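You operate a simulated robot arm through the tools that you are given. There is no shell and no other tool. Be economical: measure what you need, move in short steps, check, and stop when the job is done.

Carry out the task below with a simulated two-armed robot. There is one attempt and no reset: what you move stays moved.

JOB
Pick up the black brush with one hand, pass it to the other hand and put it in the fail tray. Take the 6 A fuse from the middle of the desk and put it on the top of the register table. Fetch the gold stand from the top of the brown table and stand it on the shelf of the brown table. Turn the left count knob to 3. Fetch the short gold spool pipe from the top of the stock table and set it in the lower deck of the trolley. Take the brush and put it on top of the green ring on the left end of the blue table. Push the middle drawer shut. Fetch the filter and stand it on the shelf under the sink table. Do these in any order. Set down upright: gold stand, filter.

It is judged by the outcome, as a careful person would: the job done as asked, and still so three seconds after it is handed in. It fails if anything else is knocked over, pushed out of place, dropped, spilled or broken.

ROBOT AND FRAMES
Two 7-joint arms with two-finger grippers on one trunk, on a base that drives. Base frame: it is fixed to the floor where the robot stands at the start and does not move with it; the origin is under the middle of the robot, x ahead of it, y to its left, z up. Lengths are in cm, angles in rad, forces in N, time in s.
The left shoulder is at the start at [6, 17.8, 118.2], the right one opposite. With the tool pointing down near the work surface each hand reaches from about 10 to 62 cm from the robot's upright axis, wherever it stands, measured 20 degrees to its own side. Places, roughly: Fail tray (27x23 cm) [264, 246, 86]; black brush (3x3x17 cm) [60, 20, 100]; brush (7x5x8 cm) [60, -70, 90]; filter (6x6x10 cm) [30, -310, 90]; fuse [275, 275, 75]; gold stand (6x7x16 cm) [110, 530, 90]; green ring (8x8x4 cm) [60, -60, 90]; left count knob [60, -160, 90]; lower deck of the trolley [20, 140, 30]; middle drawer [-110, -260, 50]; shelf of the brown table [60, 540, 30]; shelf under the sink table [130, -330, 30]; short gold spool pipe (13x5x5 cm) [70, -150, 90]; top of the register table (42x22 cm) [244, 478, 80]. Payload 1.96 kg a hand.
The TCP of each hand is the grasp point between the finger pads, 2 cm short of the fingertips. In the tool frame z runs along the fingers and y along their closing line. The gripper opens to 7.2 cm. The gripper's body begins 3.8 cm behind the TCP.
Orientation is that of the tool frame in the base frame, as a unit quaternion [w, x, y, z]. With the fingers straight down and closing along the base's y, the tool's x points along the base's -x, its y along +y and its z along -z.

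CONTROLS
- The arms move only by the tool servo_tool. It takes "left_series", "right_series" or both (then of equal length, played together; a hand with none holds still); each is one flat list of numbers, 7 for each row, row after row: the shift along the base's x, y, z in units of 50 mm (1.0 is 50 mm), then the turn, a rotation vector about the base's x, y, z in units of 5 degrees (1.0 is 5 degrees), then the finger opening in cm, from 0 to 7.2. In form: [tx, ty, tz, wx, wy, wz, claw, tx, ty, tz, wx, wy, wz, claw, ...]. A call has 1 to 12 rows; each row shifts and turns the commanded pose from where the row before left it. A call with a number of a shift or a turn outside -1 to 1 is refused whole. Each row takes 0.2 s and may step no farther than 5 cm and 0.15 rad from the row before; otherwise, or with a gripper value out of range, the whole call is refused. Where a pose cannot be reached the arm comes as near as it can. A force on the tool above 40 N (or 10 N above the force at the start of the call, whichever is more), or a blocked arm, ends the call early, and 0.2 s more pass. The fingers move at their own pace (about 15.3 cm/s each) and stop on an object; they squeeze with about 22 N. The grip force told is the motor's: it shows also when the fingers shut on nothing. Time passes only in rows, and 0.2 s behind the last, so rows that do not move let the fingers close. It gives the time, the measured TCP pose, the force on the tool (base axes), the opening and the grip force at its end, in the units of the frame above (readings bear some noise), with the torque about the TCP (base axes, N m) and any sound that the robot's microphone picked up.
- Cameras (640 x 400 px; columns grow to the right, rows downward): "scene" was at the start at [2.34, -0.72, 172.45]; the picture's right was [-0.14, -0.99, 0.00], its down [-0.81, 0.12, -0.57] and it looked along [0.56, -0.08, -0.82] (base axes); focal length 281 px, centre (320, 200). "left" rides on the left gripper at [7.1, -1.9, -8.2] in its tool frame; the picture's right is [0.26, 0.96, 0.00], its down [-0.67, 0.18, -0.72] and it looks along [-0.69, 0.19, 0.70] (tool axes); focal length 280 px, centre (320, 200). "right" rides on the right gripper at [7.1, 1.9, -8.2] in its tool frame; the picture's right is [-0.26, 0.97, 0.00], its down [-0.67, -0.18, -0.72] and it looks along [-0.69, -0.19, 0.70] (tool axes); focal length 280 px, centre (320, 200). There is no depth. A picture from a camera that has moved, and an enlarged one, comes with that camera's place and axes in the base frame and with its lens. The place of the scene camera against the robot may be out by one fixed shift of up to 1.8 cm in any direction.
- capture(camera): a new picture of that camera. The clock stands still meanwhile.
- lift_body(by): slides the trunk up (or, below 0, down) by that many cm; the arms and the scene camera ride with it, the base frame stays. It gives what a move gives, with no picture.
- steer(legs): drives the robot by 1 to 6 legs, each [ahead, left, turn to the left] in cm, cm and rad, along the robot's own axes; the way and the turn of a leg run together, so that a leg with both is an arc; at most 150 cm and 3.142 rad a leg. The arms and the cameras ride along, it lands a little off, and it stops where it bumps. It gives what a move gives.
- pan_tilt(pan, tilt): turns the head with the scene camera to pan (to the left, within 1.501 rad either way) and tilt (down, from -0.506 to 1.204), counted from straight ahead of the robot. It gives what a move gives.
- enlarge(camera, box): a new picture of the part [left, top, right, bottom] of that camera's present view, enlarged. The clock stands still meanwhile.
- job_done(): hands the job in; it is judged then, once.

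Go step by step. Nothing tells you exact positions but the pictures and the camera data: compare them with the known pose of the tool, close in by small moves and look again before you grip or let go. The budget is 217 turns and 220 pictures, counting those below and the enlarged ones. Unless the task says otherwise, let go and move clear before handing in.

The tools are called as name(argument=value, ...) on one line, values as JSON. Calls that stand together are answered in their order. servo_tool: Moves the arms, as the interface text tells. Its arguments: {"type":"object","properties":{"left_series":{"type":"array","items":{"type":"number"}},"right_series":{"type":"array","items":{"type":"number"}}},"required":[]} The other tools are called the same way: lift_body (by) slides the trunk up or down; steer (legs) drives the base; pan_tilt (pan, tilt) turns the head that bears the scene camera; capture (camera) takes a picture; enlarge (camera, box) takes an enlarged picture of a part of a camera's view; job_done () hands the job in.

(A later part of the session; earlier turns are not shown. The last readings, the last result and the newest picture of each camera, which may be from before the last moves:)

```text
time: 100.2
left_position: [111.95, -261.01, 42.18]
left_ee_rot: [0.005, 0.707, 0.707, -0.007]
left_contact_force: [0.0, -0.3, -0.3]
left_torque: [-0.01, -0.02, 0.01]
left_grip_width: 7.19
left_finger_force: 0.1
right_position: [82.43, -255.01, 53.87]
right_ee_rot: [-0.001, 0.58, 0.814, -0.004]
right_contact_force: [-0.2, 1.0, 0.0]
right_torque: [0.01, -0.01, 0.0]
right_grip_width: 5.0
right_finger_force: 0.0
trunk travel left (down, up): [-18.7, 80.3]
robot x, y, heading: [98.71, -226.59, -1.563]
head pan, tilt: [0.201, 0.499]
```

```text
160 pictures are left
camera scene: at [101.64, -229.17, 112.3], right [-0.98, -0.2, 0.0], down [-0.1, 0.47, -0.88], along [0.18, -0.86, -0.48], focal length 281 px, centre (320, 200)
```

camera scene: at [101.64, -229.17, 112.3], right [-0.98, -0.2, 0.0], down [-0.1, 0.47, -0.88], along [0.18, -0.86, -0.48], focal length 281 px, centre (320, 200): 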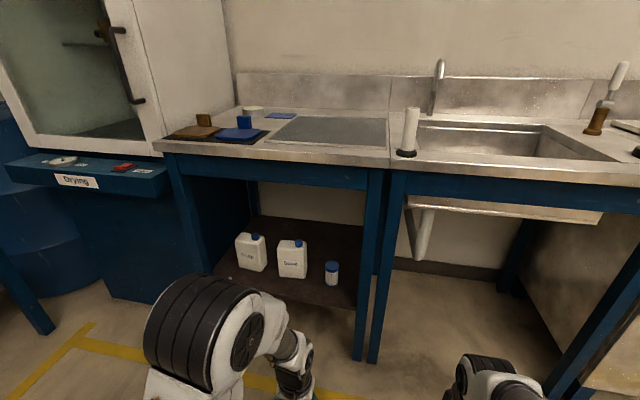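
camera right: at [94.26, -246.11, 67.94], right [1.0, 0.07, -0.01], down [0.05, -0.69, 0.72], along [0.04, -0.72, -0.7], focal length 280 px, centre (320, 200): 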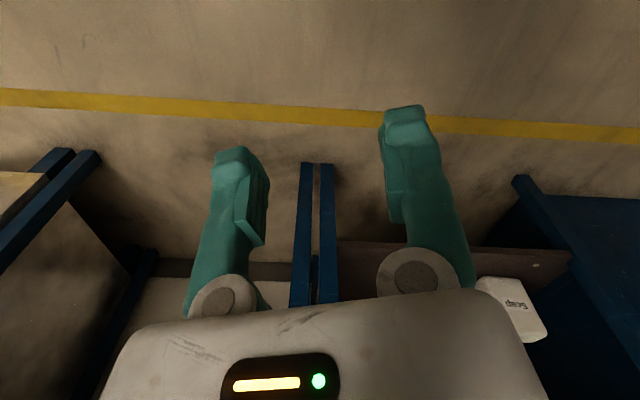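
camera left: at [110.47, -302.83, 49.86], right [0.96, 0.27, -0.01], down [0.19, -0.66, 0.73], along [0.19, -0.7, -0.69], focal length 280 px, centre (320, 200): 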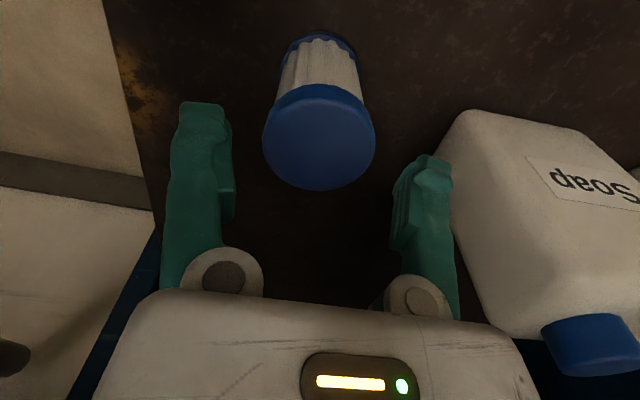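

Filter stands on the shelf. Raise the trunk and go round to the far side of the stock table for the knob and pipe.

lift_body(by=40)

lift_body(by=24)

steer(legs=[[0, 50, 0], [0, 0, -1.57]])

pan_tilt(pan=-0.6, tilt=0.5)

capture(camera="scene")

pan_tilt(pan=-1.5, tilt=0.5)

capture(camera="scene")

```text
time: 104.0
left_position: [112.12, -260.85, 82.13]
left_ee_rot: [0.005, 0.707, 0.707, -0.007]
left_contact_force: [0.1, -0.3, 0.7]
left_torque: [-0.06, -0.01, -0.03]
left_grip_width: 7.19
left_finger_force: 0.0
right_position: [82.35, -254.86, 93.68]
right_ee_rot: [-0.001, 0.58, 0.815, -0.004]
right_contact_force: [-0.5, -0.9, -0.5]
right_torque: [0.0, -0.01, 0.03]
right_grip_width: 5.01
right_finger_force: 0.1
trunk travel left (down, up): [-58.7, 40.3]
robot x, y, heading: [98.74, -226.66, -1.571]
head pan, tilt: [0.201, 0.499]
```

```text
time: 106.5
left_position: [112.03, -260.93, 106.33]
left_ee_rot: [0.005, 0.707, 0.707, -0.008]
left_contact_force: [-0.3, 0.1, -0.8]
left_torque: [0.01, -0.02, 0.02]
left_grip_width: 7.22
left_finger_force: 0.1
right_position: [82.52, -255.04, 117.73]
right_ee_rot: [-0.001, 0.58, 0.815, -0.004]
right_contact_force: [0.6, -0.2, 0.4]
right_torque: [-0.01, -0.03, 0.02]
right_grip_width: 4.98
right_finger_force: 0.1
trunk travel left (down, up): [-82.7, 16.3]
robot x, y, heading: [98.84, -226.53, -1.573]
head pan, tilt: [0.201, 0.499]
```

```text
time: 113.3
left_position: [114.79, -239.75, 106.2]
left_ee_rot: [-0.002, 1.0, 0.0, -0.008]
left_contact_force: [0.4, -0.4, 0.7]
left_torque: [0.02, 0.04, -0.03]
left_grip_width: 7.2
left_finger_force: 0.1
right_position: [121.03, -210.36, 117.74]
right_ee_rot: [-0.004, 0.986, 0.165, -0.003]
right_contact_force: [0.4, 0.1, -0.4]
right_torque: [-0.01, 0.01, -0.01]
right_grip_width: 4.99
right_finger_force: 0.0
trunk travel left (down, up): [-82.7, 16.3]
robot x, y, heading: [149.27, -226.57, -3.141]
head pan, tilt: [0.201, 0.499]
```

```text
time: 114.4
left_position: [114.96, -239.86, 106.24]
left_ee_rot: [-0.002, 1.0, 0.0, -0.01]
left_contact_force: [-0.2, -0.3, 0.1]
left_torque: [0.01, 0.01, -0.04]
left_grip_width: 7.21
left_finger_force: 0.1
right_position: [120.91, -210.16, 117.82]
right_ee_rot: [-0.004, 0.986, 0.166, -0.003]
right_contact_force: [0.4, 0.4, -0.5]
right_torque: [-0.02, 0.01, -0.01]
right_grip_width: 5.0
right_finger_force: 0.1
trunk travel left (down, up): [-82.7, 16.3]
robot x, y, heading: [149.37, -226.61, -3.139]
head pan, tilt: [-0.6, 0.499]
```

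```text
159 pictures are left
camera scene: at [148.99, -220.99, 176.3], right [0.56, 0.83, 0.0], down [0.4, -0.27, -0.88], along [-0.73, 0.49, -0.48], focal length 281 px, centre (320, 200)
```

scene: 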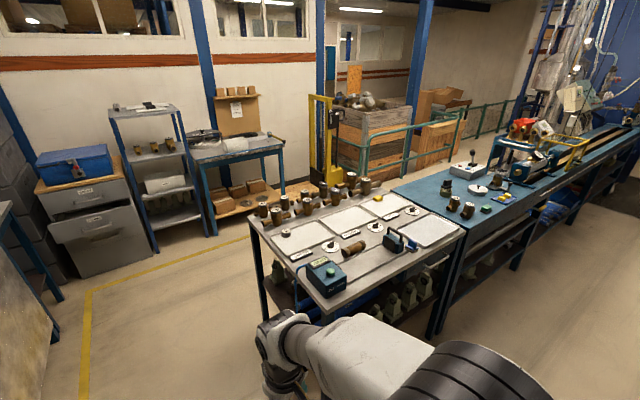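

```text
time: 115.6
left_position: [114.89, -239.87, 106.18]
left_ee_rot: [-0.001, 1.0, 0.0, -0.008]
left_contact_force: [0.1, 1.0, 0.1]
left_torque: [-0.01, -0.03, 0.01]
left_grip_width: 7.2
left_finger_force: 0.1
right_position: [120.87, -210.21, 117.83]
right_ee_rot: [-0.003, 0.986, 0.167, -0.002]
right_contact_force: [0.2, 0.0, 0.5]
right_torque: [-0.01, 0.0, -0.01]
right_grip_width: 4.96
right_finger_force: 0.0
trunk travel left (down, up): [-82.7, 16.3]
robot x, y, heading: [149.31, -226.62, -3.143]
head pan, tilt: [-1.499, 0.499]
```

```text
158 pictures are left
camera scene: at [155.83, -217.03, 176.3], right [1.0, 0.07, 0.0], down [0.04, -0.48, -0.88], along [-0.06, 0.88, -0.48], focal length 281 px, centre (320, 200)
```

scene: 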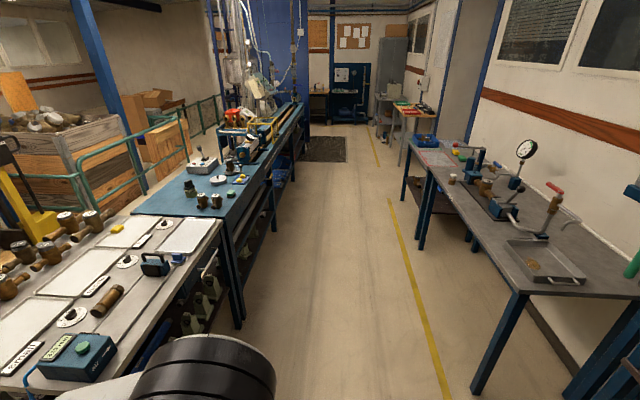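

steer(legs=[[0, 74, 0.0]])

pan_tilt(pan=0.0, tilt=0.8)

capture(camera="scene")

```text
time: 118.9
left_position: [117.07, -299.73, 106.33]
left_ee_rot: [0.0, 0.996, 0.083, -0.01]
left_contact_force: [-0.2, 0.1, 0.4]
left_torque: [-0.01, 0.0, 0.02]
left_grip_width: 7.21
left_finger_force: 0.0
right_position: [118.01, -269.6, 117.75]
right_ee_rot: [-0.003, 0.969, 0.247, -0.003]
right_contact_force: [0.8, -0.6, 0.1]
right_torque: [0.02, 0.0, 0.0]
right_grip_width: 4.98
right_finger_force: 0.1
trunk travel left (down, up): [-82.7, 16.3]
robot x, y, heading: [148.06, -280.76, -2.975]
head pan, tilt: [-1.499, 0.499]
stopped in leg 1: the robot was blocked; the commanded pose is now the measured one
```

```text
time: 120.5
left_position: [116.94, -299.6, 106.17]
left_ee_rot: [-0.001, 0.996, 0.084, -0.009]
left_contact_force: [-0.3, -0.2, -0.5]
left_torque: [-0.01, 0.01, -0.01]
left_grip_width: 7.21
left_finger_force: 0.0
right_position: [117.86, -269.6, 117.83]
right_ee_rot: [-0.003, 0.969, 0.248, -0.003]
right_contact_force: [0.2, -1.1, -0.8]
right_torque: [0.0, 0.0, 0.02]
right_grip_width: 4.98
right_finger_force: 0.1
trunk travel left (down, up): [-82.7, 16.3]
robot x, y, heading: [148.55, -280.78, -2.969]
head pan, tilt: [0.0, 0.799]
```

```text
157 pictures are left
camera scene: at [147.75, -280.73, 173.71], right [-0.17, 0.99, 0.0], down [0.71, 0.12, -0.7], along [-0.69, -0.12, -0.72], focal length 281 px, centre (320, 200)
```

scene: 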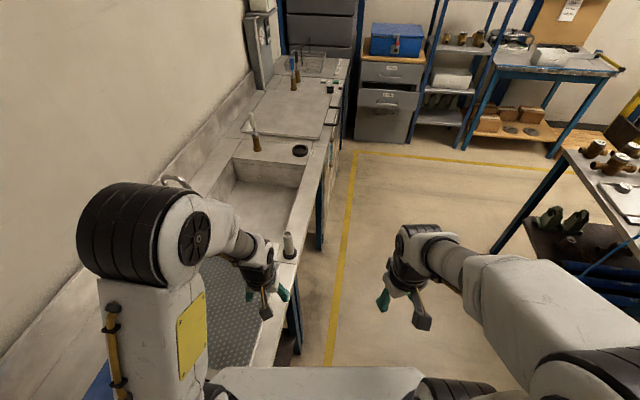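

I strafed the wrong way and touched the sink table; I back out and look whether everything is undisturbed.

steer(legs=[[0, -30, 0]])

pan_tilt(pan=1.3, tilt=0.6)

capture(camera="scene")

```text
time: 122.6
left_position: [111.85, -269.96, 106.23]
left_ee_rot: [-0.002, 0.997, 0.081, -0.009]
left_contact_force: [0.0, 0.0, 0.3]
left_torque: [-0.05, -0.02, -0.01]
left_grip_width: 7.16
left_finger_force: 0.2
right_position: [112.97, -239.79, 117.79]
right_ee_rot: [-0.002, 0.969, 0.246, -0.003]
right_contact_force: [-0.2, -0.4, 0.1]
right_torque: [-0.02, -0.01, 0.03]
right_grip_width: 5.0
right_finger_force: 0.1
trunk travel left (down, up): [-82.7, 16.3]
robot x, y, heading: [143.39, -251.04, -2.974]
head pan, tilt: [0.0, 0.799]
```

```text
time: 124.0
left_position: [111.84, -269.79, 106.13]
left_ee_rot: [0.0, 0.997, 0.081, -0.009]
left_contact_force: [-0.3, -1.9, -0.1]
left_torque: [-0.01, 0.01, 0.02]
left_grip_width: 7.19
left_finger_force: 0.0
right_position: [112.94, -239.71, 117.81]
right_ee_rot: [-0.003, 0.969, 0.247, -0.003]
right_contact_force: [0.7, -0.6, -0.1]
right_torque: [0.02, 0.0, 0.0]
right_grip_width: 4.99
right_finger_force: 0.1
trunk travel left (down, up): [-82.7, 16.3]
robot x, y, heading: [143.27, -251.1, -2.974]
head pan, tilt: [1.3, 0.6]
```

```text
156 pictures are left
camera scene: at [149.73, -258.5, 175.39], right [-0.99, 0.11, 0.0], down [0.06, 0.56, -0.82], along [-0.09, -0.82, -0.57], focal length 281 px, centre (320, 200)
```

scene: 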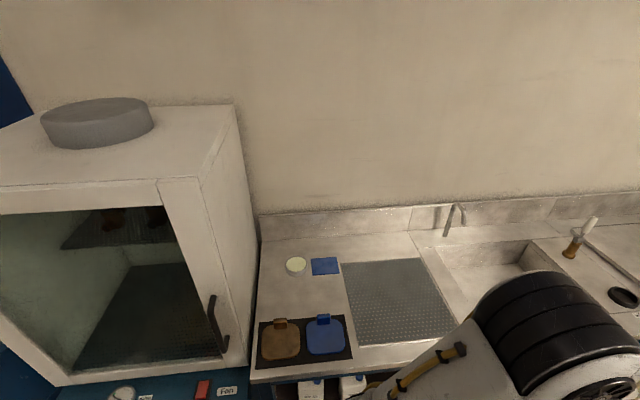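

steer(legs=[[0, 0, -0.167], [0, -97, 0]])

pan_tilt(pan=0.0, tilt=0.8)

capture(camera="scene")

```text
time: 129.7
left_position: [109.11, -167.7, 106.06]
left_ee_rot: [-0.001, 1.0, 0.0, -0.008]
left_contact_force: [-0.1, -0.4, -0.2]
left_torque: [-0.01, 0.0, 0.01]
left_grip_width: 7.18
left_finger_force: 0.0
right_position: [115.08, -138.07, 117.67]
right_ee_rot: [-0.003, 0.986, 0.166, -0.002]
right_contact_force: [-0.4, 0.4, -0.2]
right_torque: [0.0, -0.05, 0.0]
right_grip_width: 5.0
right_finger_force: 0.1
trunk travel left (down, up): [-82.7, 16.3]
robot x, y, heading: [143.5, -154.52, -3.143]
head pan, tilt: [1.3, 0.6]
```

```text
time: 131.2
left_position: [109.11, -167.64, 106.35]
left_ee_rot: [-0.002, 1.0, -0.001, -0.009]
left_contact_force: [-0.4, 0.2, -0.4]
left_torque: [0.01, 0.05, -0.01]
left_grip_width: 7.2
left_finger_force: 0.1
right_position: [115.17, -138.11, 117.76]
right_ee_rot: [-0.003, 0.986, 0.166, -0.002]
right_contact_force: [-0.1, 0.4, -0.4]
right_torque: [0.02, 0.03, -0.03]
right_grip_width: 4.99
right_finger_force: 0.1
trunk travel left (down, up): [-82.7, 16.3]
robot x, y, heading: [143.81, -154.09, -3.143]
head pan, tilt: [0.0, 0.799]
```

```text
155 pictures are left
camera scene: at [142.54, -153.98, 173.71], right [0.0, 1.0, 0.0], down [0.72, 0.0, -0.7], along [-0.7, 0.0, -0.72], focal length 281 px, centre (320, 200)
```

scene: 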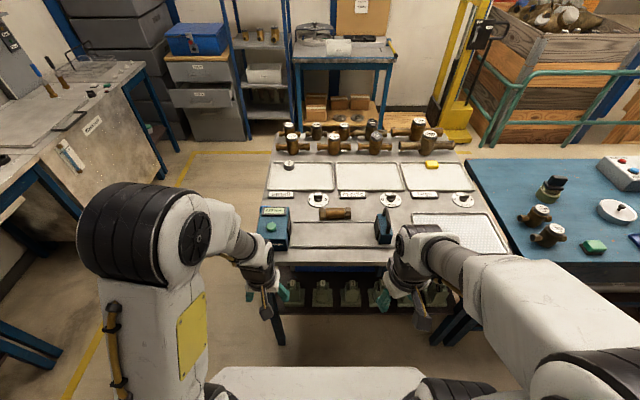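

enlarge(camera="scene", box=[250, 150, 410, 260])

steer(legs=[[22, 0, 0]])

capture(camera="left")

capture(camera="scene")

```text
3.64 times, centred on (330, 205) of scene
camera zoom: at [142.54, -153.98, 173.71], right [0.0, 1.0, 0.0], down [0.72, 0.0, -0.7], along [-0.7, 0.0, -0.72], focal length 1021 px, centre (284, 182)
```

zoom: 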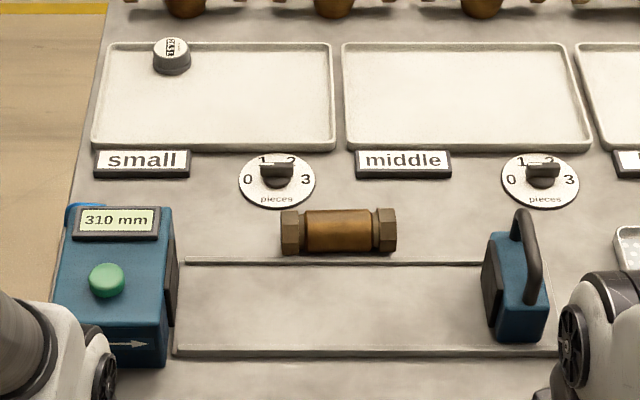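

```text
time: 132.9
left_position: [87.19, -167.8, 106.31]
left_ee_rot: [-0.001, 1.0, 0.001, -0.01]
left_contact_force: [0.3, 0.7, 0.5]
left_torque: [0.03, -0.01, -0.01]
left_grip_width: 7.19
left_finger_force: 0.1
right_position: [93.07, -138.19, 117.67]
right_ee_rot: [-0.003, 0.986, 0.167, -0.002]
right_contact_force: [0.1, -0.4, -0.1]
right_torque: [0.0, -0.02, -0.02]
right_grip_width: 5.03
right_finger_force: 0.1
trunk travel left (down, up): [-82.7, 16.3]
robot x, y, heading: [121.23, -154.34, -3.137]
head pan, tilt: [0.0, 0.799]
```

```text
153 pictures are left
camera left: at [94.48, -165.9, 114.29], right [0.26, -0.96, -0.01], down [-0.66, -0.19, 0.73], along [-0.7, -0.19, -0.69], focal length 280 px, centre (320, 200)
```

left: 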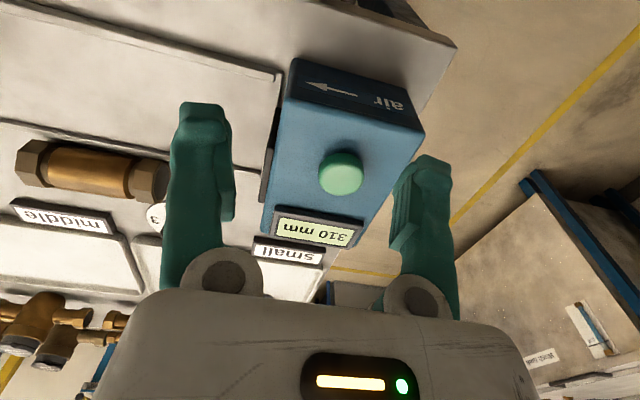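

```text
152 pictures are left
camera scene: at [120.6, -154.02, 173.71], right [0.0, 1.0, 0.0], down [0.72, 0.0, -0.7], along [-0.7, 0.0, -0.72], focal length 281 px, centre (320, 200)
```

scene: 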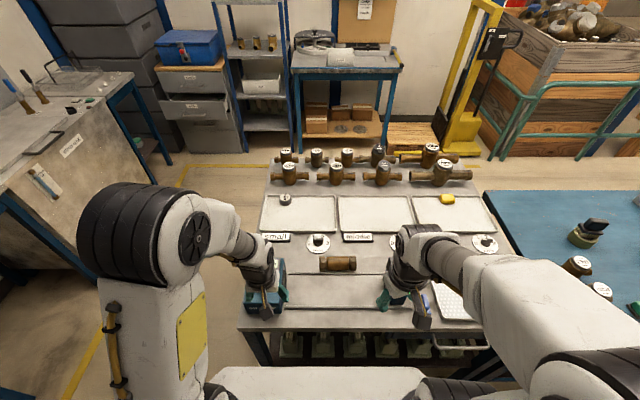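

servo_tool(left_series=[-0.1, 0.2, 0.9, 0, 0, 0, 7.2, -0.5, 0.5, 0.3, 0, 0, 0, 7.2, -0.5, 0.6, 0, 0, 0, 0, 7.2, -0.5, 0.6, 0, 0, 0, 0, 7.2, -0.5, 0.6, 0, 0, 0, 0, 7.2, 0, 0, 0, 0, 0, 0, 7.2])

capture(camera="left")

```text
time: 134.3
left_position: [76.45, -155.15, 112.35]
left_ee_rot: [-0.001, 1.0, 0.001, -0.009]
left_contact_force: [1.0, 1.1, -0.1]
left_torque: [-0.01, 0.02, -0.02]
left_grip_width: 7.19
left_finger_force: 0.1
right_position: [93.01, -138.3, 117.81]
right_ee_rot: [-0.003, 0.986, 0.166, -0.002]
right_contact_force: [0.2, 1.0, -0.3]
right_torque: [0.02, -0.01, 0.01]
right_grip_width: 4.99
right_finger_force: 0.1
trunk travel left (down, up): [-82.7, 16.3]
robot x, y, heading: [121.08, -153.74, -3.138]
head pan, tilt: [0.0, 0.799]
```

```text
151 pictures are left
camera left: at [83.86, -153.31, 120.33], right [0.26, -0.96, -0.01], down [-0.66, -0.19, 0.73], along [-0.7, -0.19, -0.69], focal length 280 px, centre (320, 200)
```

left: 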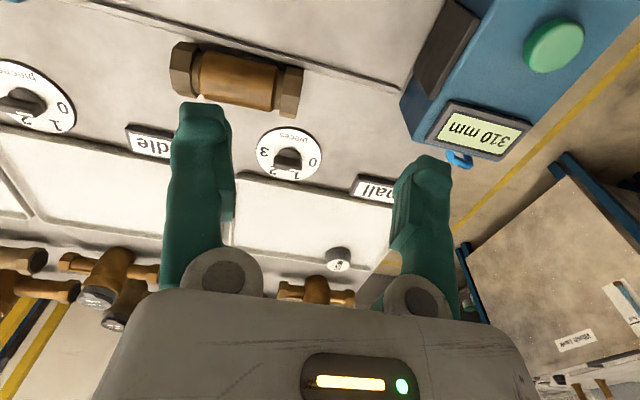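

enlarge(camera="left", box=[240, 110, 340, 190])

enlarge(camera="scene", box=[260, 215, 380, 290])

```text
5.00 times, centred on (290, 150) of left
camera zoom: at [83.86, -153.31, 120.33], right [0.26, -0.96, -0.01], down [-0.66, -0.19, 0.73], along [-0.7, -0.19, -0.69], focal length 1402 px, centre (470, 450)
```

zoom: 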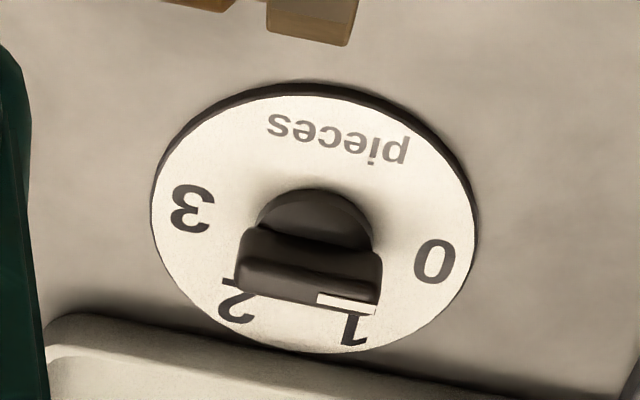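

```text
5.33 times, centred on (320, 252) of scene
camera zoom: at [120.53, -154.09, 173.71], right [0.0, 1.0, 0.0], down [0.72, 0.0, -0.7], along [-0.7, 0.0, -0.72], focal length 1497 px, centre (320, -80)
```

zoom: 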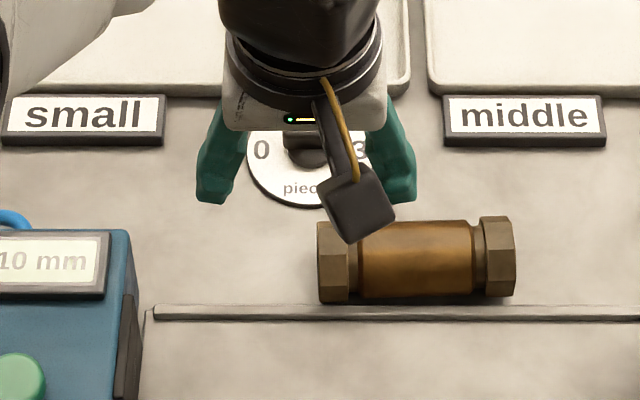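

The pointer's white mark seems to be toward 0; I need a closer look. I shift the base so the left shoulder lines up with the knob, and turn the left tool to close along x.

steer(legs=[[0, -14, 0], [4, 0, 0]])

servo_tool(left_series=[-0.1, -0.28, 0, 0, 0, 1, 7.2, -0.1, -0.28, 0, 0, 0, 1, 7.2, -0.1, -0.28, 0, 0, 0, 1, 7.2, -0.1, -0.28, 0, 0, 0, 1, 7.2, -0.1, -0.28, 0, 0, 0, 1, 7.2, -0.1, -0.28, 0, 0, 0, 1, 7.2, -0.1, -0.28, 0, 0, 0, 1, 7.2, -0.1, -0.28, 0, 0, 0, 1, 7.2, -0.1, -0.28, 0, 0, 0, 1, 7.2, -0.1, -0.28, 0, 0, 0, 1, 7.2, -0.1, 0, 0, 0, 0, 1, 7.2, -0.1, 0, 0, 0, 0, 1, 7.2])

servo_tool(left_series=[-0.1, 0, 0, 0, 0, 1, 7.2, -0.1, 0, 0, 0, 0, 1, 7.2, 0, 0, 0, 0, 0, 1, 7.2, 0, 0, 0, 0, 0, 1, 7.2, 0, 0, 0, 0, 0, 1, 7.2, 0, 0, 0, 0, 0, 1, 7.2])

capture(camera="left")

capture(camera="scene")

```text
time: 136.1
left_position: [72.93, -140.87, 112.54]
left_ee_rot: [-0.001, 1.0, 0.0, -0.012]
left_contact_force: [1.2, -0.4, 0.7]
left_torque: [0.01, 0.05, 0.06]
left_grip_width: 7.21
left_finger_force: 0.0
right_position: [89.41, -123.99, 117.92]
right_ee_rot: [-0.004, 0.986, 0.168, -0.003]
right_contact_force: [0.8, 0.1, -0.5]
right_torque: [0.0, 0.04, 0.0]
right_grip_width: 4.97
right_finger_force: 0.0
trunk travel left (down, up): [-82.7, 16.3]
robot x, y, heading: [117.23, -139.89, -3.134]
head pan, tilt: [0.0, 0.799]
```

```text
time: 138.7
left_position: [66.38, -154.85, 112.23]
left_ee_rot: [0.004, 0.865, 0.501, -0.007]
left_contact_force: [-0.1, -0.3, -0.8]
left_torque: [0.02, 0.03, 0.0]
left_grip_width: 7.2
left_finger_force: 0.0
right_position: [89.01, -123.78, 117.7]
right_ee_rot: [-0.003, 0.986, 0.167, -0.002]
right_contact_force: [-0.2, 0.5, 0.0]
right_torque: [-0.02, 0.02, -0.02]
right_grip_width: 4.99
right_finger_force: 0.2
trunk travel left (down, up): [-82.7, 16.3]
robot x, y, heading: [117.37, -139.47, -3.133]
head pan, tilt: [0.0, 0.799]
```

```text
time: 140.1
left_position: [65.56, -154.81, 112.25]
left_ee_rot: [0.006, 0.706, 0.708, -0.006]
left_contact_force: [-0.3, -0.2, -0.2]
left_torque: [-0.02, -0.01, 0.03]
left_grip_width: 7.21
left_finger_force: 0.0
right_position: [89.0, -123.77, 117.7]
right_ee_rot: [-0.004, 0.986, 0.168, -0.002]
right_contact_force: [-0.1, 0.5, 0.4]
right_torque: [0.05, -0.01, 0.0]
right_grip_width: 5.0
right_finger_force: 0.0
trunk travel left (down, up): [-82.7, 16.3]
robot x, y, heading: [117.51, -139.91, -3.135]
head pan, tilt: [0.0, 0.799]
```

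```text
148 pictures are left
camera left: at [63.71, -147.53, 120.36], right [0.96, 0.27, -0.01], down [0.19, -0.66, 0.73], along [0.19, -0.7, -0.69], focal length 280 px, centre (320, 200)
```

left: 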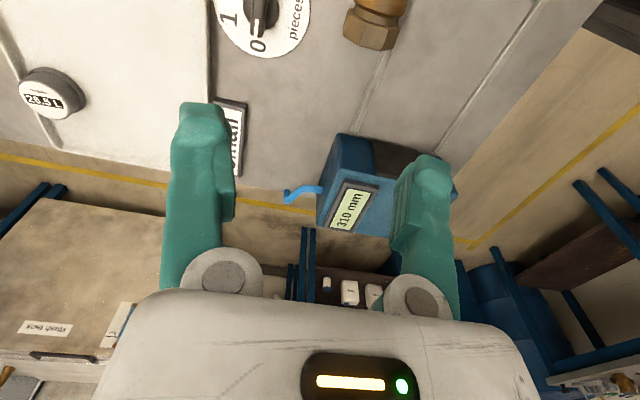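

```text
147 pictures are left
camera scene: at [116.5, -139.57, 173.71], right [0.0, 1.0, 0.0], down [0.72, 0.0, -0.7], along [-0.7, 0.0, -0.72], focal length 281 px, centre (320, 200)
```

scene: 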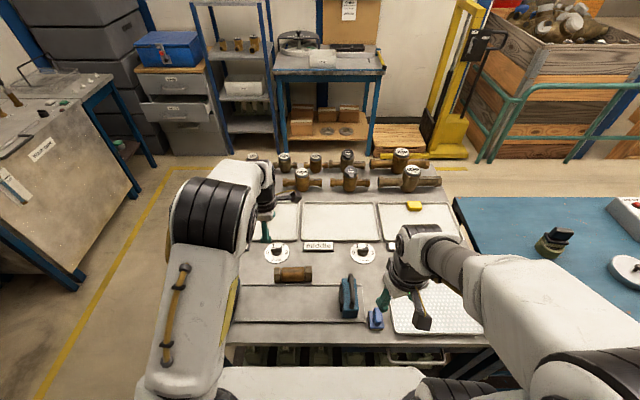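

enlarge(camera="left", box=[210, 0, 306, 60])

enlarge(camera="scene", box=[240, 220, 400, 300])

```text
6.67 times, centred on (258, 30) of left
camera zoom: at [63.71, -147.53, 120.36], right [0.96, 0.27, -0.01], down [0.19, -0.66, 0.73], along [0.19, -0.7, -0.69], focal length 1869 px, centre (733, 1333)
```

zoom: 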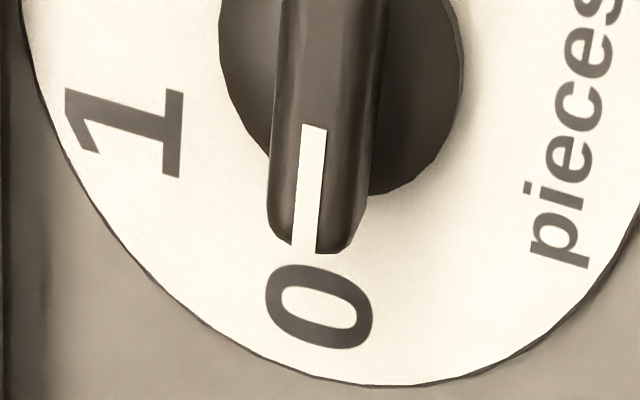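

```text
4.00 times, centred on (320, 260) of scene
camera zoom: at [116.5, -139.57, 173.71], right [0.0, 1.0, 0.0], down [0.72, 0.0, -0.7], along [-0.7, 0.0, -0.72], focal length 1123 px, centre (320, -40)
```

zoom: 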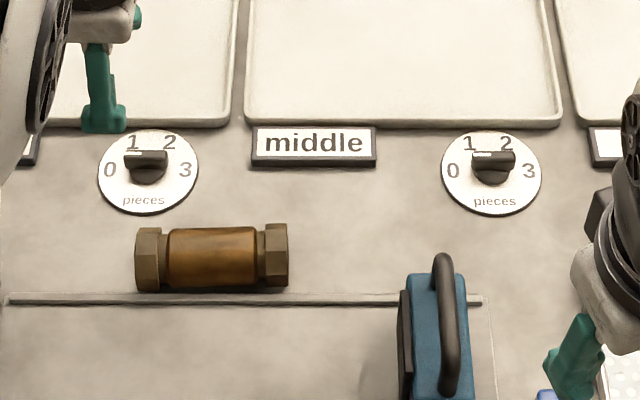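

Pointer is at 0; to reach 3 it must turn 180° clockwise (through 1 and 2). Knob centre about (60.1,-155.4); I move over it and descend.

servo_tool(left_series=[0, 0, -0.9, 0, 0, 0, 5, -0.5, -0.1, -0.5, 0, 0, 0, 5, -0.58, 0, 0, 0, 0, 0, 5, 0, 0, -0.7, 0, 0, 0, 5, 0, 0, -0.7, 0, 0, 0, 5, 0, 0, 0, 0, 0, 0, 5])

capture(camera="left")

```text
time: 141.5
left_position: [60.07, -155.16, 98.22]
left_ee_rot: [0.005, 0.706, 0.708, -0.008]
left_contact_force: [0.6, 0.4, 0.6]
left_torque: [0.02, 0.0, -0.01]
left_grip_width: 5.0
left_finger_force: 0.0
right_position: [89.02, -123.86, 117.76]
right_ee_rot: [-0.004, 0.986, 0.167, -0.002]
right_contact_force: [0.7, -0.2, -0.8]
right_torque: [-0.01, -0.03, -0.01]
right_grip_width: 5.01
right_finger_force: 0.0
trunk travel left (down, up): [-82.7, 16.3]
robot x, y, heading: [117.22, -140.08, -3.136]
head pan, tilt: [0.0, 0.799]
```

```text
144 pictures are left
camera left: at [58.3, -147.99, 106.27], right [0.96, 0.26, -0.01], down [0.19, -0.66, 0.73], along [0.19, -0.7, -0.69], focal length 280 px, centre (320, 200)
```

left: 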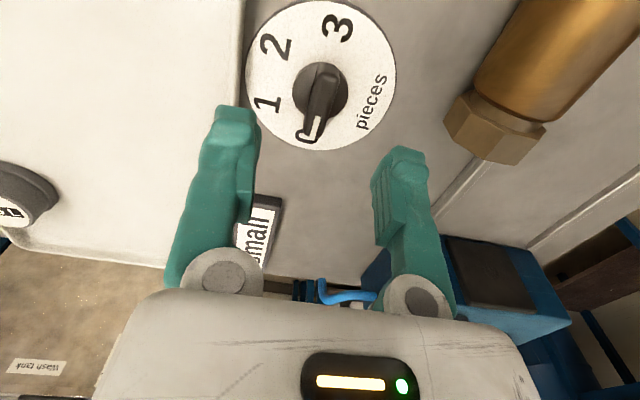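

servo_tool(left_series=[0, 0.03, -0.5, 0, 0, 0, 5, 0, 0, -0.5, 0, 0, 0, 5, 0, 0, -0.1, 0, 0, 0, 5, 0, 0, 0, 0, 0, 0, 5])

capture(camera="left")

```text
time: 142.5
left_position: [59.92, -155.07, 92.78]
left_ee_rot: [0.006, 0.707, 0.707, -0.008]
left_contact_force: [-0.2, 0.8, 0.3]
left_torque: [0.0, 0.03, 0.0]
left_grip_width: 5.01
left_finger_force: 0.0
right_position: [88.95, -123.76, 117.77]
right_ee_rot: [-0.003, 0.986, 0.168, -0.002]
right_contact_force: [-0.2, 0.3, -0.1]
right_torque: [-0.01, 0.02, -0.01]
right_grip_width: 4.99
right_finger_force: 0.0
trunk travel left (down, up): [-82.7, 16.3]
robot x, y, heading: [117.56, -139.87, -3.135]
head pan, tilt: [0.0, 0.799]
```

```text
143 pictures are left
camera left: at [58.18, -147.9, 100.81], right [0.96, 0.26, -0.01], down [0.19, -0.66, 0.73], along [0.19, -0.7, -0.69], focal length 280 px, centre (320, 200)
```

left: 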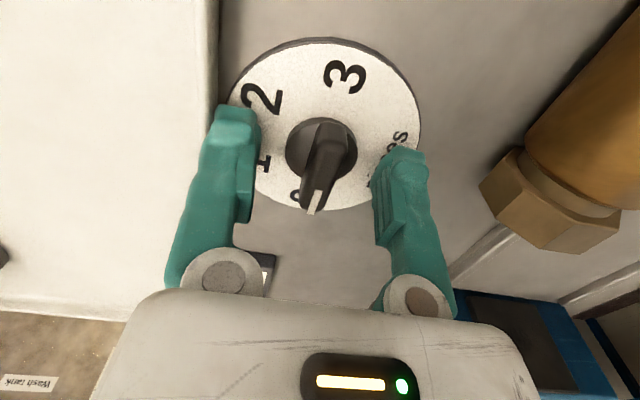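

servo_tool(left_series=[0.02, 0.02, -0.14, 0, 0, 0, 5, 0, 0, 0, 0, 0, 0, 5, 0, 0, 0, 0, 0, 0, 1, 0, 0, 0, 0, 0, 0, 0.5, 0, 0, 0, 0, 0, 0, 0.5])

capture(camera="left")

```text
time: 143.4
left_position: [60.12, -154.9, 93.32]
left_ee_rot: [-0.003, 0.706, 0.708, -0.018]
left_contact_force: [2.3, -0.2, 37.1]
left_torque: [-0.04, -0.05, 0.06]
left_grip_width: 1.09
left_finger_force: 37.7
right_position: [89.79, -123.65, 117.94]
right_ee_rot: [-0.002, 0.986, 0.167, -0.006]
right_contact_force: [-0.8, 0.0, 0.3]
right_torque: [-0.04, 0.06, 0.02]
right_grip_width: 5.01
right_finger_force: 0.2
trunk travel left (down, up): [-82.7, 16.3]
robot x, y, heading: [117.54, -139.6, -3.139]
head pan, tilt: [0.0, 0.799]
stopped in row 4 (left hand): the force on the tool passed its limit at 44 N (the readings are from after the stop); the commanded pose is now the measured one
```

```text
142 pictures are left
camera left: at [58.52, -147.64, 101.32], right [0.96, 0.26, -0.03], down [0.21, -0.66, 0.72], along [0.17, -0.7, -0.69], focal length 280 px, centre (320, 200)
```

left: 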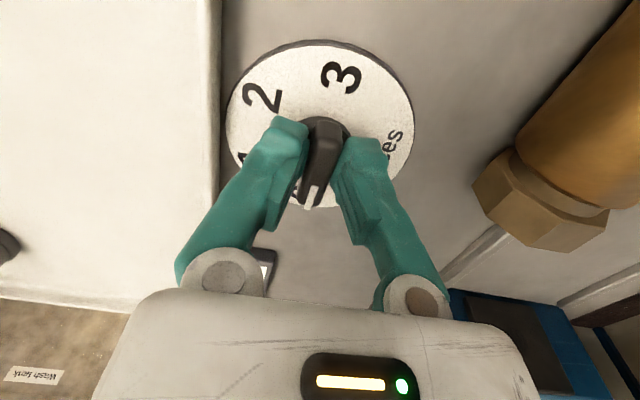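

servo_tool(left_series=[0, 0, 0.03, 0, 0, 0, 0.5, 0, 0, 0, 0, 0, -0.5, 0.5, 0, 0, 0, 0, 0, -0.5, 0.5, 0, 0, 0, 0, 0, -1, 0.5, 0, 0, 0, 0, 0, -1, 0.5, 0, 0, 0, 0, 0, -1, 0.5, 0, 0, 0, 0, 0, 0, 0.5])

capture(camera="left")

```text
time: 143.7
left_position: [60.07, -154.85, 93.3]
left_ee_rot: [-0.002, 0.706, 0.708, -0.015]
left_contact_force: [16.7, 1.6, 25.1]
left_torque: [-0.13, -0.59, 0.0]
left_grip_width: 1.1
left_finger_force: 38.4
right_position: [89.72, -123.76, 117.84]
right_ee_rot: [-0.002, 0.986, 0.168, -0.005]
right_contact_force: [0.0, -0.5, -0.6]
right_torque: [-0.03, 0.01, -0.01]
right_grip_width: 5.0
right_finger_force: 0.0
trunk travel left (down, up): [-82.7, 16.3]
robot x, y, heading: [117.21, -140.26, -3.132]
head pan, tilt: [0.0, 0.799]
stopped in row 1 (left hand): the force on the tool passed its limit at 53 N (the readings are from after the stop); the commanded pose is now the measured one
```

```text
141 pictures are left
camera left: at [58.46, -147.65, 101.3], right [0.96, 0.26, -0.03], down [0.2, -0.66, 0.72], along [0.17, -0.7, -0.69], focal length 280 px, centre (320, 200)
```

left: 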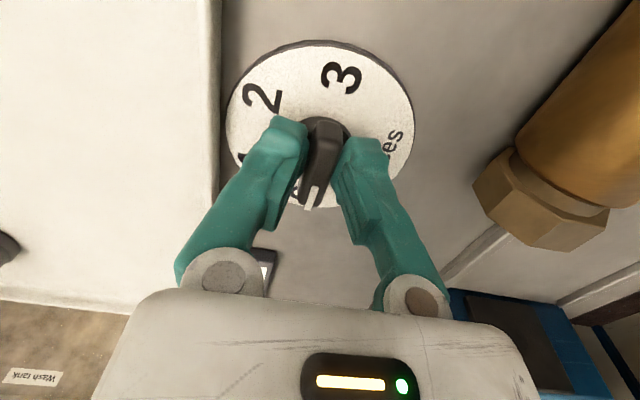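

servo_tool(left_series=[0, 0, 0, 0, 0, 0, 3, 0, 0, 0, 0, 0, 0, 3, 0, 0, 0.1, 0, 0, 0, 3, 0, 0, 0, 0, 0, 0, 3, 0, 0, 0, 0, 0, 0, 0.9, 0, 0, 0, 0, 0, 0, 0.9])

servo_tool(left_series=[0, 0, 0, 0, 0, -0.5, 0.9, 0, 0, 0, 0, 0, -0.5, 0.9, 0, 0, 0, 0, 0, -1, 0.9, 0, 0, 0, 0, 0, -1, 0.9, 0, 0, 0, 0, 0, -1, 0.9, 0, 0, 0, 0, 0, 0, 0.9])

capture(camera="left")

```text
time: 144.0
left_position: [59.13, -154.95, 93.44]
left_ee_rot: [-0.007, 0.707, 0.706, -0.019]
left_contact_force: [1.6, 0.1, 17.2]
left_torque: [-0.03, -0.38, 0.02]
left_grip_width: 3.09
left_finger_force: 0.1
right_position: [89.23, -123.78, 117.68]
right_ee_rot: [-0.003, 0.986, 0.169, -0.002]
right_contact_force: [0.5, -0.3, 0.9]
right_torque: [0.01, -0.02, 0.01]
right_grip_width: 5.02
right_finger_force: 0.1
trunk travel left (down, up): [-82.7, 16.3]
robot x, y, heading: [117.18, -139.65, -3.14]
head pan, tilt: [0.0, 0.799]
stopped in row 1 (left hand): the force on the tool passed its limit at 46 N (the readings are from after the stop); the commanded pose is now the measured one
```

```text
time: 145.4
left_position: [59.51, -154.77, 93.28]
left_ee_rot: [-0.008, 0.819, 0.574, -0.016]
left_contact_force: [24.8, 2.4, 1.4]
left_torque: [0.01, -0.36, 0.07]
left_grip_width: 2.29
left_finger_force: 10.5
right_position: [89.45, -123.75, 117.85]
right_ee_rot: [-0.003, 0.986, 0.167, -0.004]
right_contact_force: [-0.6, -1.0, -1.1]
right_torque: [-0.02, 0.05, -0.01]
right_grip_width: 5.0
right_finger_force: 0.0
trunk travel left (down, up): [-82.7, 16.3]
robot x, y, heading: [117.19, -139.75, -3.135]
head pan, tilt: [0.0, 0.799]
```

```text
140 pictures are left
camera left: at [60.65, -147.5, 101.44], right [1.0, -0.08, -0.03], down [-0.03, -0.69, 0.72], along [-0.08, -0.72, -0.69], focal length 280 px, centre (320, 200)
```

left: 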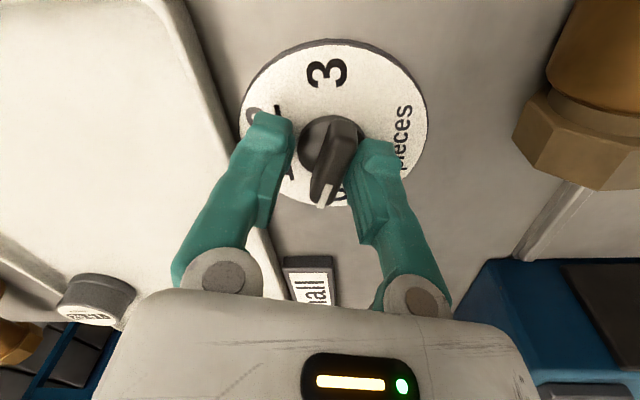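

servo_tool(left_series=[0, 0, 0, 0, 0, 0, 4.5, 0, 0, 0, 0, 0, 0, 4.5])

servo_tool(left_series=[0.06, -0.02, 0.14, 0, 0, 1, 4.5, 0.06, 0, 0, 0, 0, 1, 4.5, 0, 0, 0, 0, 0, 1, 4.5, 0, 0, 0, 0, 0, 1, 4.5, 0, 0, 0, 0, 0, 0, 4.5])

capture(camera="left")

```text
time: 146.0
left_position: [59.2, -154.86, 93.18]
left_ee_rot: [-0.008, 0.819, 0.573, -0.016]
left_contact_force: [1.8, 0.2, 1.2]
left_torque: [0.01, 0.02, 0.0]
left_grip_width: 4.4
left_finger_force: 0.0
right_position: [89.01, -123.81, 117.66]
right_ee_rot: [-0.003, 0.986, 0.168, -0.002]
right_contact_force: [0.6, -0.2, -0.2]
right_torque: [0.0, -0.01, -0.03]
right_grip_width: 5.0
right_finger_force: 0.1
trunk travel left (down, up): [-82.7, 16.3]
robot x, y, heading: [117.5, -139.74, -3.136]
head pan, tilt: [0.0, 0.799]
```

```text
time: 147.2
left_position: [59.78, -154.94, 93.77]
left_ee_rot: [-0.005, 0.707, 0.707, -0.017]
left_contact_force: [-0.1, -1.3, -0.8]
left_torque: [-0.01, 0.01, -0.01]
left_grip_width: 4.52
left_finger_force: 0.0
right_position: [89.15, -123.89, 117.69]
right_ee_rot: [-0.003, 0.986, 0.167, -0.003]
right_contact_force: [-0.2, 0.2, 0.0]
right_torque: [0.0, -0.02, 0.0]
right_grip_width: 5.0
right_finger_force: 0.1
trunk travel left (down, up): [-82.7, 16.3]
robot x, y, heading: [117.63, -139.94, -3.136]
head pan, tilt: [0.0, 0.799]
```

```text
139 pictures are left
camera left: at [58.2, -147.8, 101.95], right [0.96, 0.26, -0.03], down [0.21, -0.66, 0.72], along [0.17, -0.7, -0.69], focal length 280 px, centre (320, 200)
```

left: 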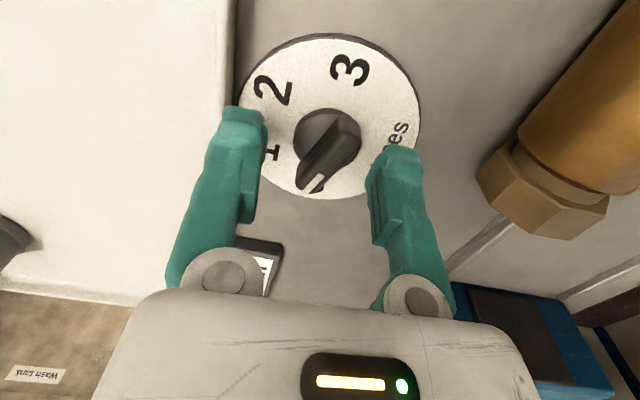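

servo_tool(left_series=[0.09, -0.02, 0, 0, 0, -1, 4.5, 0, 0, 0, 0, 0, -1, 4.5, 0, 0, -0.02, 0, 0, -1, 4.5, 0, 0, 0, 0, 0, 0, 2, 0, 0, 0, 0, 0, 0, 1, 0, 0, 0, 0, 0, 0, 1])

capture(camera="left")

```text
time: 148.6
left_position: [60.08, -155.1, 93.74]
left_ee_rot: [-0.006, 0.793, 0.609, -0.017]
left_contact_force: [-4.2, 0.4, 0.2]
left_torque: [0.0, 0.05, 0.02]
left_grip_width: 1.15
left_finger_force: 38.6
right_position: [88.94, -124.0, 117.78]
right_ee_rot: [-0.002, 0.986, 0.168, -0.001]
right_contact_force: [0.2, 0.0, 0.3]
right_torque: [0.01, -0.03, 0.0]
right_grip_width: 5.01
right_finger_force: 0.1
trunk travel left (down, up): [-82.7, 16.3]
robot x, y, heading: [117.36, -139.92, -3.135]
head pan, tilt: [0.0, 0.799]
```

```text
138 pictures are left
camera left: at [60.47, -147.76, 101.86], right [1.0, 0.0, -0.03], down [0.03, -0.69, 0.72], along [-0.02, -0.72, -0.69], focal length 280 px, centre (320, 200)
```

left: 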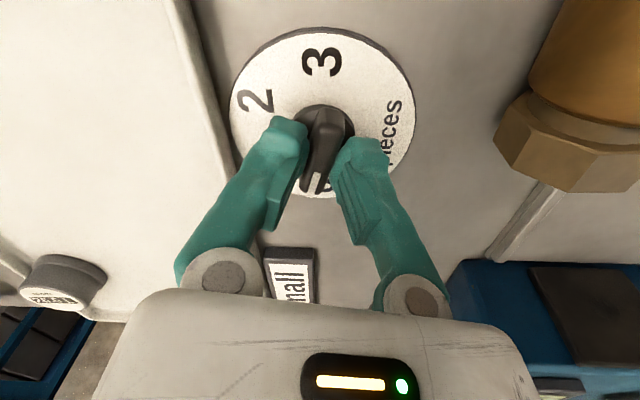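

servo_tool(left_series=[0, 0, 0, 0, 0, -1, 1, 0, 0, 0, 0, 0, -1, 1, 0, 0, 0, 0, 0, -1, 1, 0, 0, 0, 0, 0, -1, 1, 0, 0, 0, 0, 0, -1, 1, 0, 0, 0, 0, 0, -1, 1, 0, 0, 0, 0, 0, -1, 1, 0, 0, 0, 0, 0, -1, 1])

capture(camera="left")

```text
time: 150.4
left_position: [60.19, -155.15, 93.76]
left_ee_rot: [-0.013, 0.954, 0.3, -0.013]
left_contact_force: [-12.3, -8.0, 9.6]
left_torque: [-0.25, 0.29, 0.04]
left_grip_width: 1.12
left_finger_force: 38.4
right_position: [88.95, -123.99, 117.69]
right_ee_rot: [-0.003, 0.986, 0.168, -0.001]
right_contact_force: [-0.8, -0.7, -0.1]
right_torque: [0.0, -0.01, 0.01]
right_grip_width: 5.0
right_finger_force: 0.1
trunk travel left (down, up): [-82.7, 16.3]
robot x, y, heading: [117.55, -139.95, -3.139]
head pan, tilt: [0.0, 0.799]
```

```text
137 pictures are left
camera left: at [65.21, -149.7, 101.85], right [0.77, -0.64, -0.04], down [-0.42, -0.55, 0.72], along [-0.48, -0.54, -0.69], focal length 280 px, centre (320, 200)
```

left: 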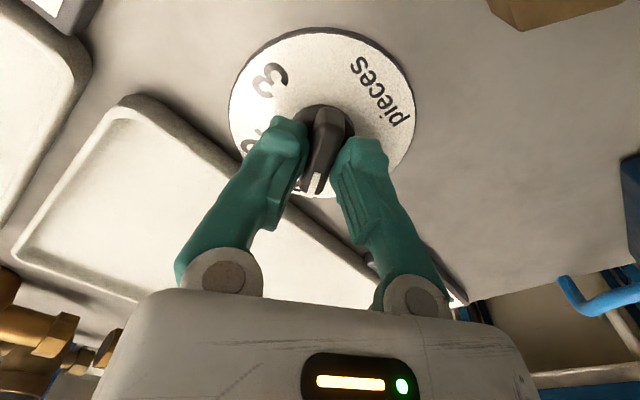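

servo_tool(left_series=[0, 0, 0, 0, 0, -1, 1, 0, 0, 0, 0, 0, -1, 1, 0, 0, 0, 0, 0, -1, 1, 0, 0, 0, 0, 0, -1, 1, 0, 0, 0, 0, 0, -1, 1, 0, 0, 0, 0, 0, -1, 1, 0, 0, 0, 0, 0, -1, 1, 0, 0, 0, 0, 0, -1, 1, 0, 0, 0, 0, 0, -1, 1, 0, 0, 0, 0, 0, -1, 1, 0, 0, 0, 0, 0, -1, 1, 0, 0, 0, 0, 0, -1, 1])

capture(camera="left")

```text
time: 153.0
left_position: [60.15, -155.27, 93.89]
left_ee_rot: [-0.017, 0.976, -0.217, -0.006]
left_contact_force: [-17.4, -12.3, 15.3]
left_torque: [0.02, 0.59, 0.01]
left_grip_width: 1.14
left_finger_force: 38.2
right_position: [88.85, -124.05, 117.76]
right_ee_rot: [-0.003, 0.986, 0.168, -0.001]
right_contact_force: [0.8, 0.5, 0.3]
right_torque: [-0.02, -0.03, -0.02]
right_grip_width: 5.01
right_finger_force: 0.1
trunk travel left (down, up): [-82.7, 16.3]
robot x, y, heading: [117.3, -140.13, -3.14]
head pan, tilt: [0.0, 0.799]
```

```text
136 pictures are left
camera left: at [67.48, -156.82, 101.84], right [-0.17, -0.98, -0.03], down [-0.69, 0.09, 0.72], along [-0.71, 0.15, -0.69], focal length 280 px, centre (320, 200)
```

left: 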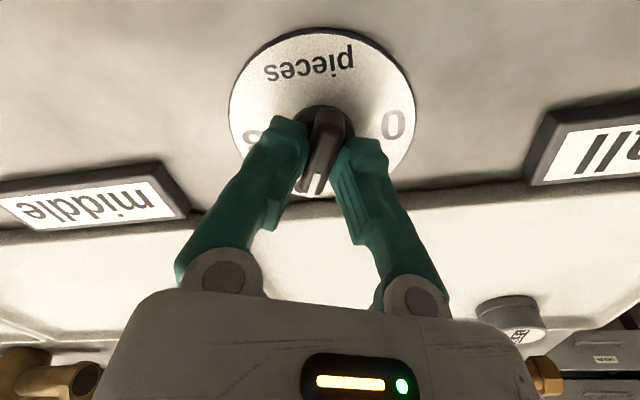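

servo_tool(left_series=[-0.02, -0.01, 0, 0, 0, -1, 1, 0, 0, 0, 0, 0, -1, 1, 0, 0, 0, 0, 0, -1, 1, 0, 0, 0, 0, 0, -1, 1, 0, 0, 0, 0, 0, -1, 1, 0, 0, 0, 0, 0, -1, 1, 0, 0, 0, 0, 0, -1, 1, 0, 0, 0, 0, 0, -1, 1, 0, 0, 0, 0, 0, -1, 1, 0, 0, 0, 0, 0, -1, 1, 0, 0, 0, 0, 0, -1, 1, 0, 0, 0, 0, 0, -1, 1])

servo_tool(left_series=[0, 0, 0, 0, 0, -1, 1, 0, 0, 0, 0, 0, 0, 1])

enlarge(camera="left", box=[210, 10, 450, 210])

```text
time: 155.6
left_position: [59.94, -155.26, 93.73]
left_ee_rot: [-0.018, 0.737, -0.676, 0.003]
left_contact_force: [-13.4, -7.8, 12.0]
left_torque: [-0.09, 0.2, -0.03]
left_grip_width: 1.16
left_finger_force: 38.9
right_position: [89.0, -123.86, 117.75]
right_ee_rot: [-0.004, 0.986, 0.168, -0.002]
right_contact_force: [-0.2, 0.0, -1.1]
right_torque: [-0.03, 0.02, 0.0]
right_grip_width: 5.01
right_finger_force: 0.0
trunk travel left (down, up): [-82.7, 16.3]
robot x, y, heading: [117.47, -139.71, -3.139]
head pan, tilt: [0.0, 0.799]
```

```text
time: 156.2
left_position: [60.03, -155.26, 93.74]
left_ee_rot: [-0.017, 0.708, -0.706, 0.004]
left_contact_force: [-14.1, -7.8, 11.1]
left_torque: [0.0, 0.16, -0.03]
left_grip_width: 1.13
left_finger_force: 38.3
right_position: [88.99, -123.9, 117.77]
right_ee_rot: [-0.004, 0.986, 0.168, -0.001]
right_contact_force: [-0.2, -0.1, -0.2]
right_torque: [-0.02, -0.01, -0.02]
right_grip_width: 5.01
right_finger_force: 0.2
trunk travel left (down, up): [-82.7, 16.3]
robot x, y, heading: [117.3, -140.07, -3.139]
head pan, tilt: [0.0, 0.799]
```

```text
2.00 times, centred on (330, 110) of left
camera zoom: at [61.81, -162.51, 101.83], right [-0.96, -0.26, -0.03], down [-0.2, 0.66, 0.72], along [-0.17, 0.7, -0.69], focal length 561 px, centre (300, 380)
```

zoom: 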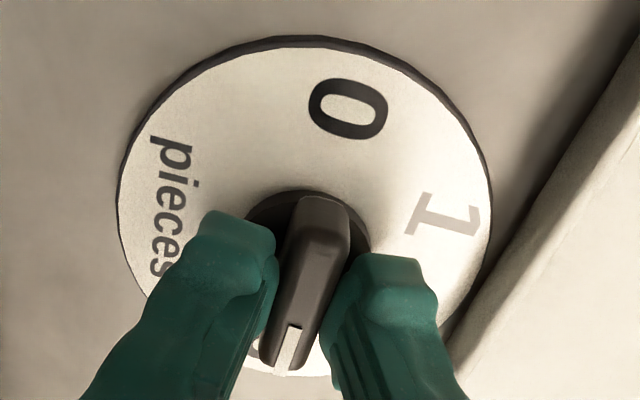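

Turned 180°; release and rise to check that it points at 3.

servo_tool(left_series=[0, 0, 0, 0, 0, 0, 1.5, 0, 0, 0, 0, 0, 0, 3, 0, 0, 0, 0, 0, 0, 3, 0, 0, 0.5, 0, 0, 0, 3.5, 0, 0, 0.8, 0, 0, 0, 4, 0, 0, 0.8, 0, 0, 0, 4])

capture(camera="left")

```text
time: 157.6
left_position: [60.18, -155.13, 104.54]
left_ee_rot: [-0.016, 0.707, -0.707, 0.004]
left_contact_force: [0.8, -0.5, 0.0]
left_torque: [-0.02, 0.0, -0.01]
left_grip_width: 4.02
left_finger_force: 0.1
right_position: [89.27, -123.77, 117.81]
right_ee_rot: [-0.002, 0.986, 0.167, -0.001]
right_contact_force: [-0.4, 0.0, 0.0]
right_torque: [-0.02, 0.01, 0.02]
right_grip_width: 5.01
right_finger_force: 0.1
trunk travel left (down, up): [-82.7, 16.3]
robot x, y, heading: [117.45, -139.68, -3.14]
head pan, tilt: [0.0, 0.799]
```

```text
134 pictures are left
camera left: at [62.04, -162.39, 112.51], right [-0.96, -0.26, -0.03], down [-0.2, 0.66, 0.72], along [-0.17, 0.7, -0.69], focal length 280 px, centre (320, 200)
```

left: 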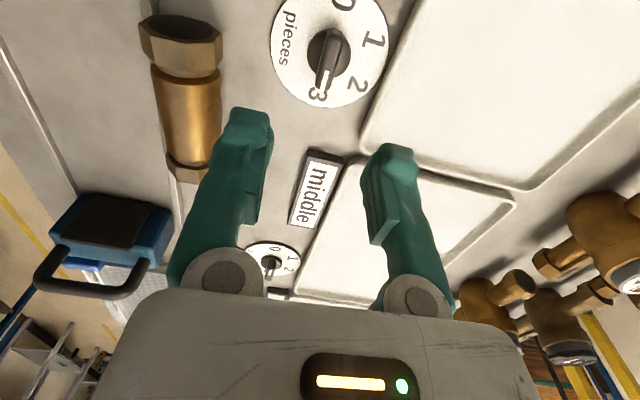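

enlarge(camera="left", box=[260, 0, 400, 112])

```text
3.57 times, centred on (330, 56) of left
camera zoom: at [62.04, -162.39, 112.51], right [-0.96, -0.26, -0.03], down [-0.2, 0.66, 0.72], along [-0.17, 0.7, -0.69], focal length 1001 px, centre (284, 714)
```

zoom: 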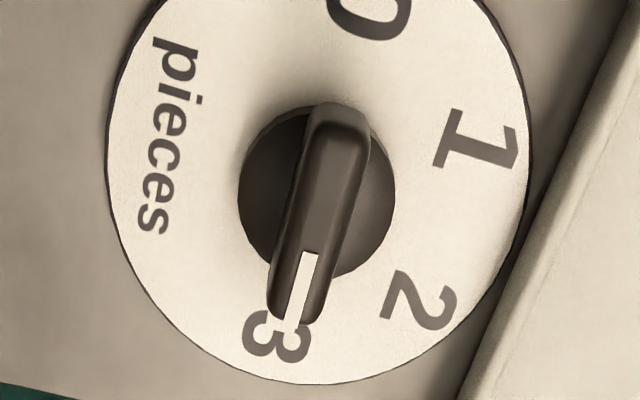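

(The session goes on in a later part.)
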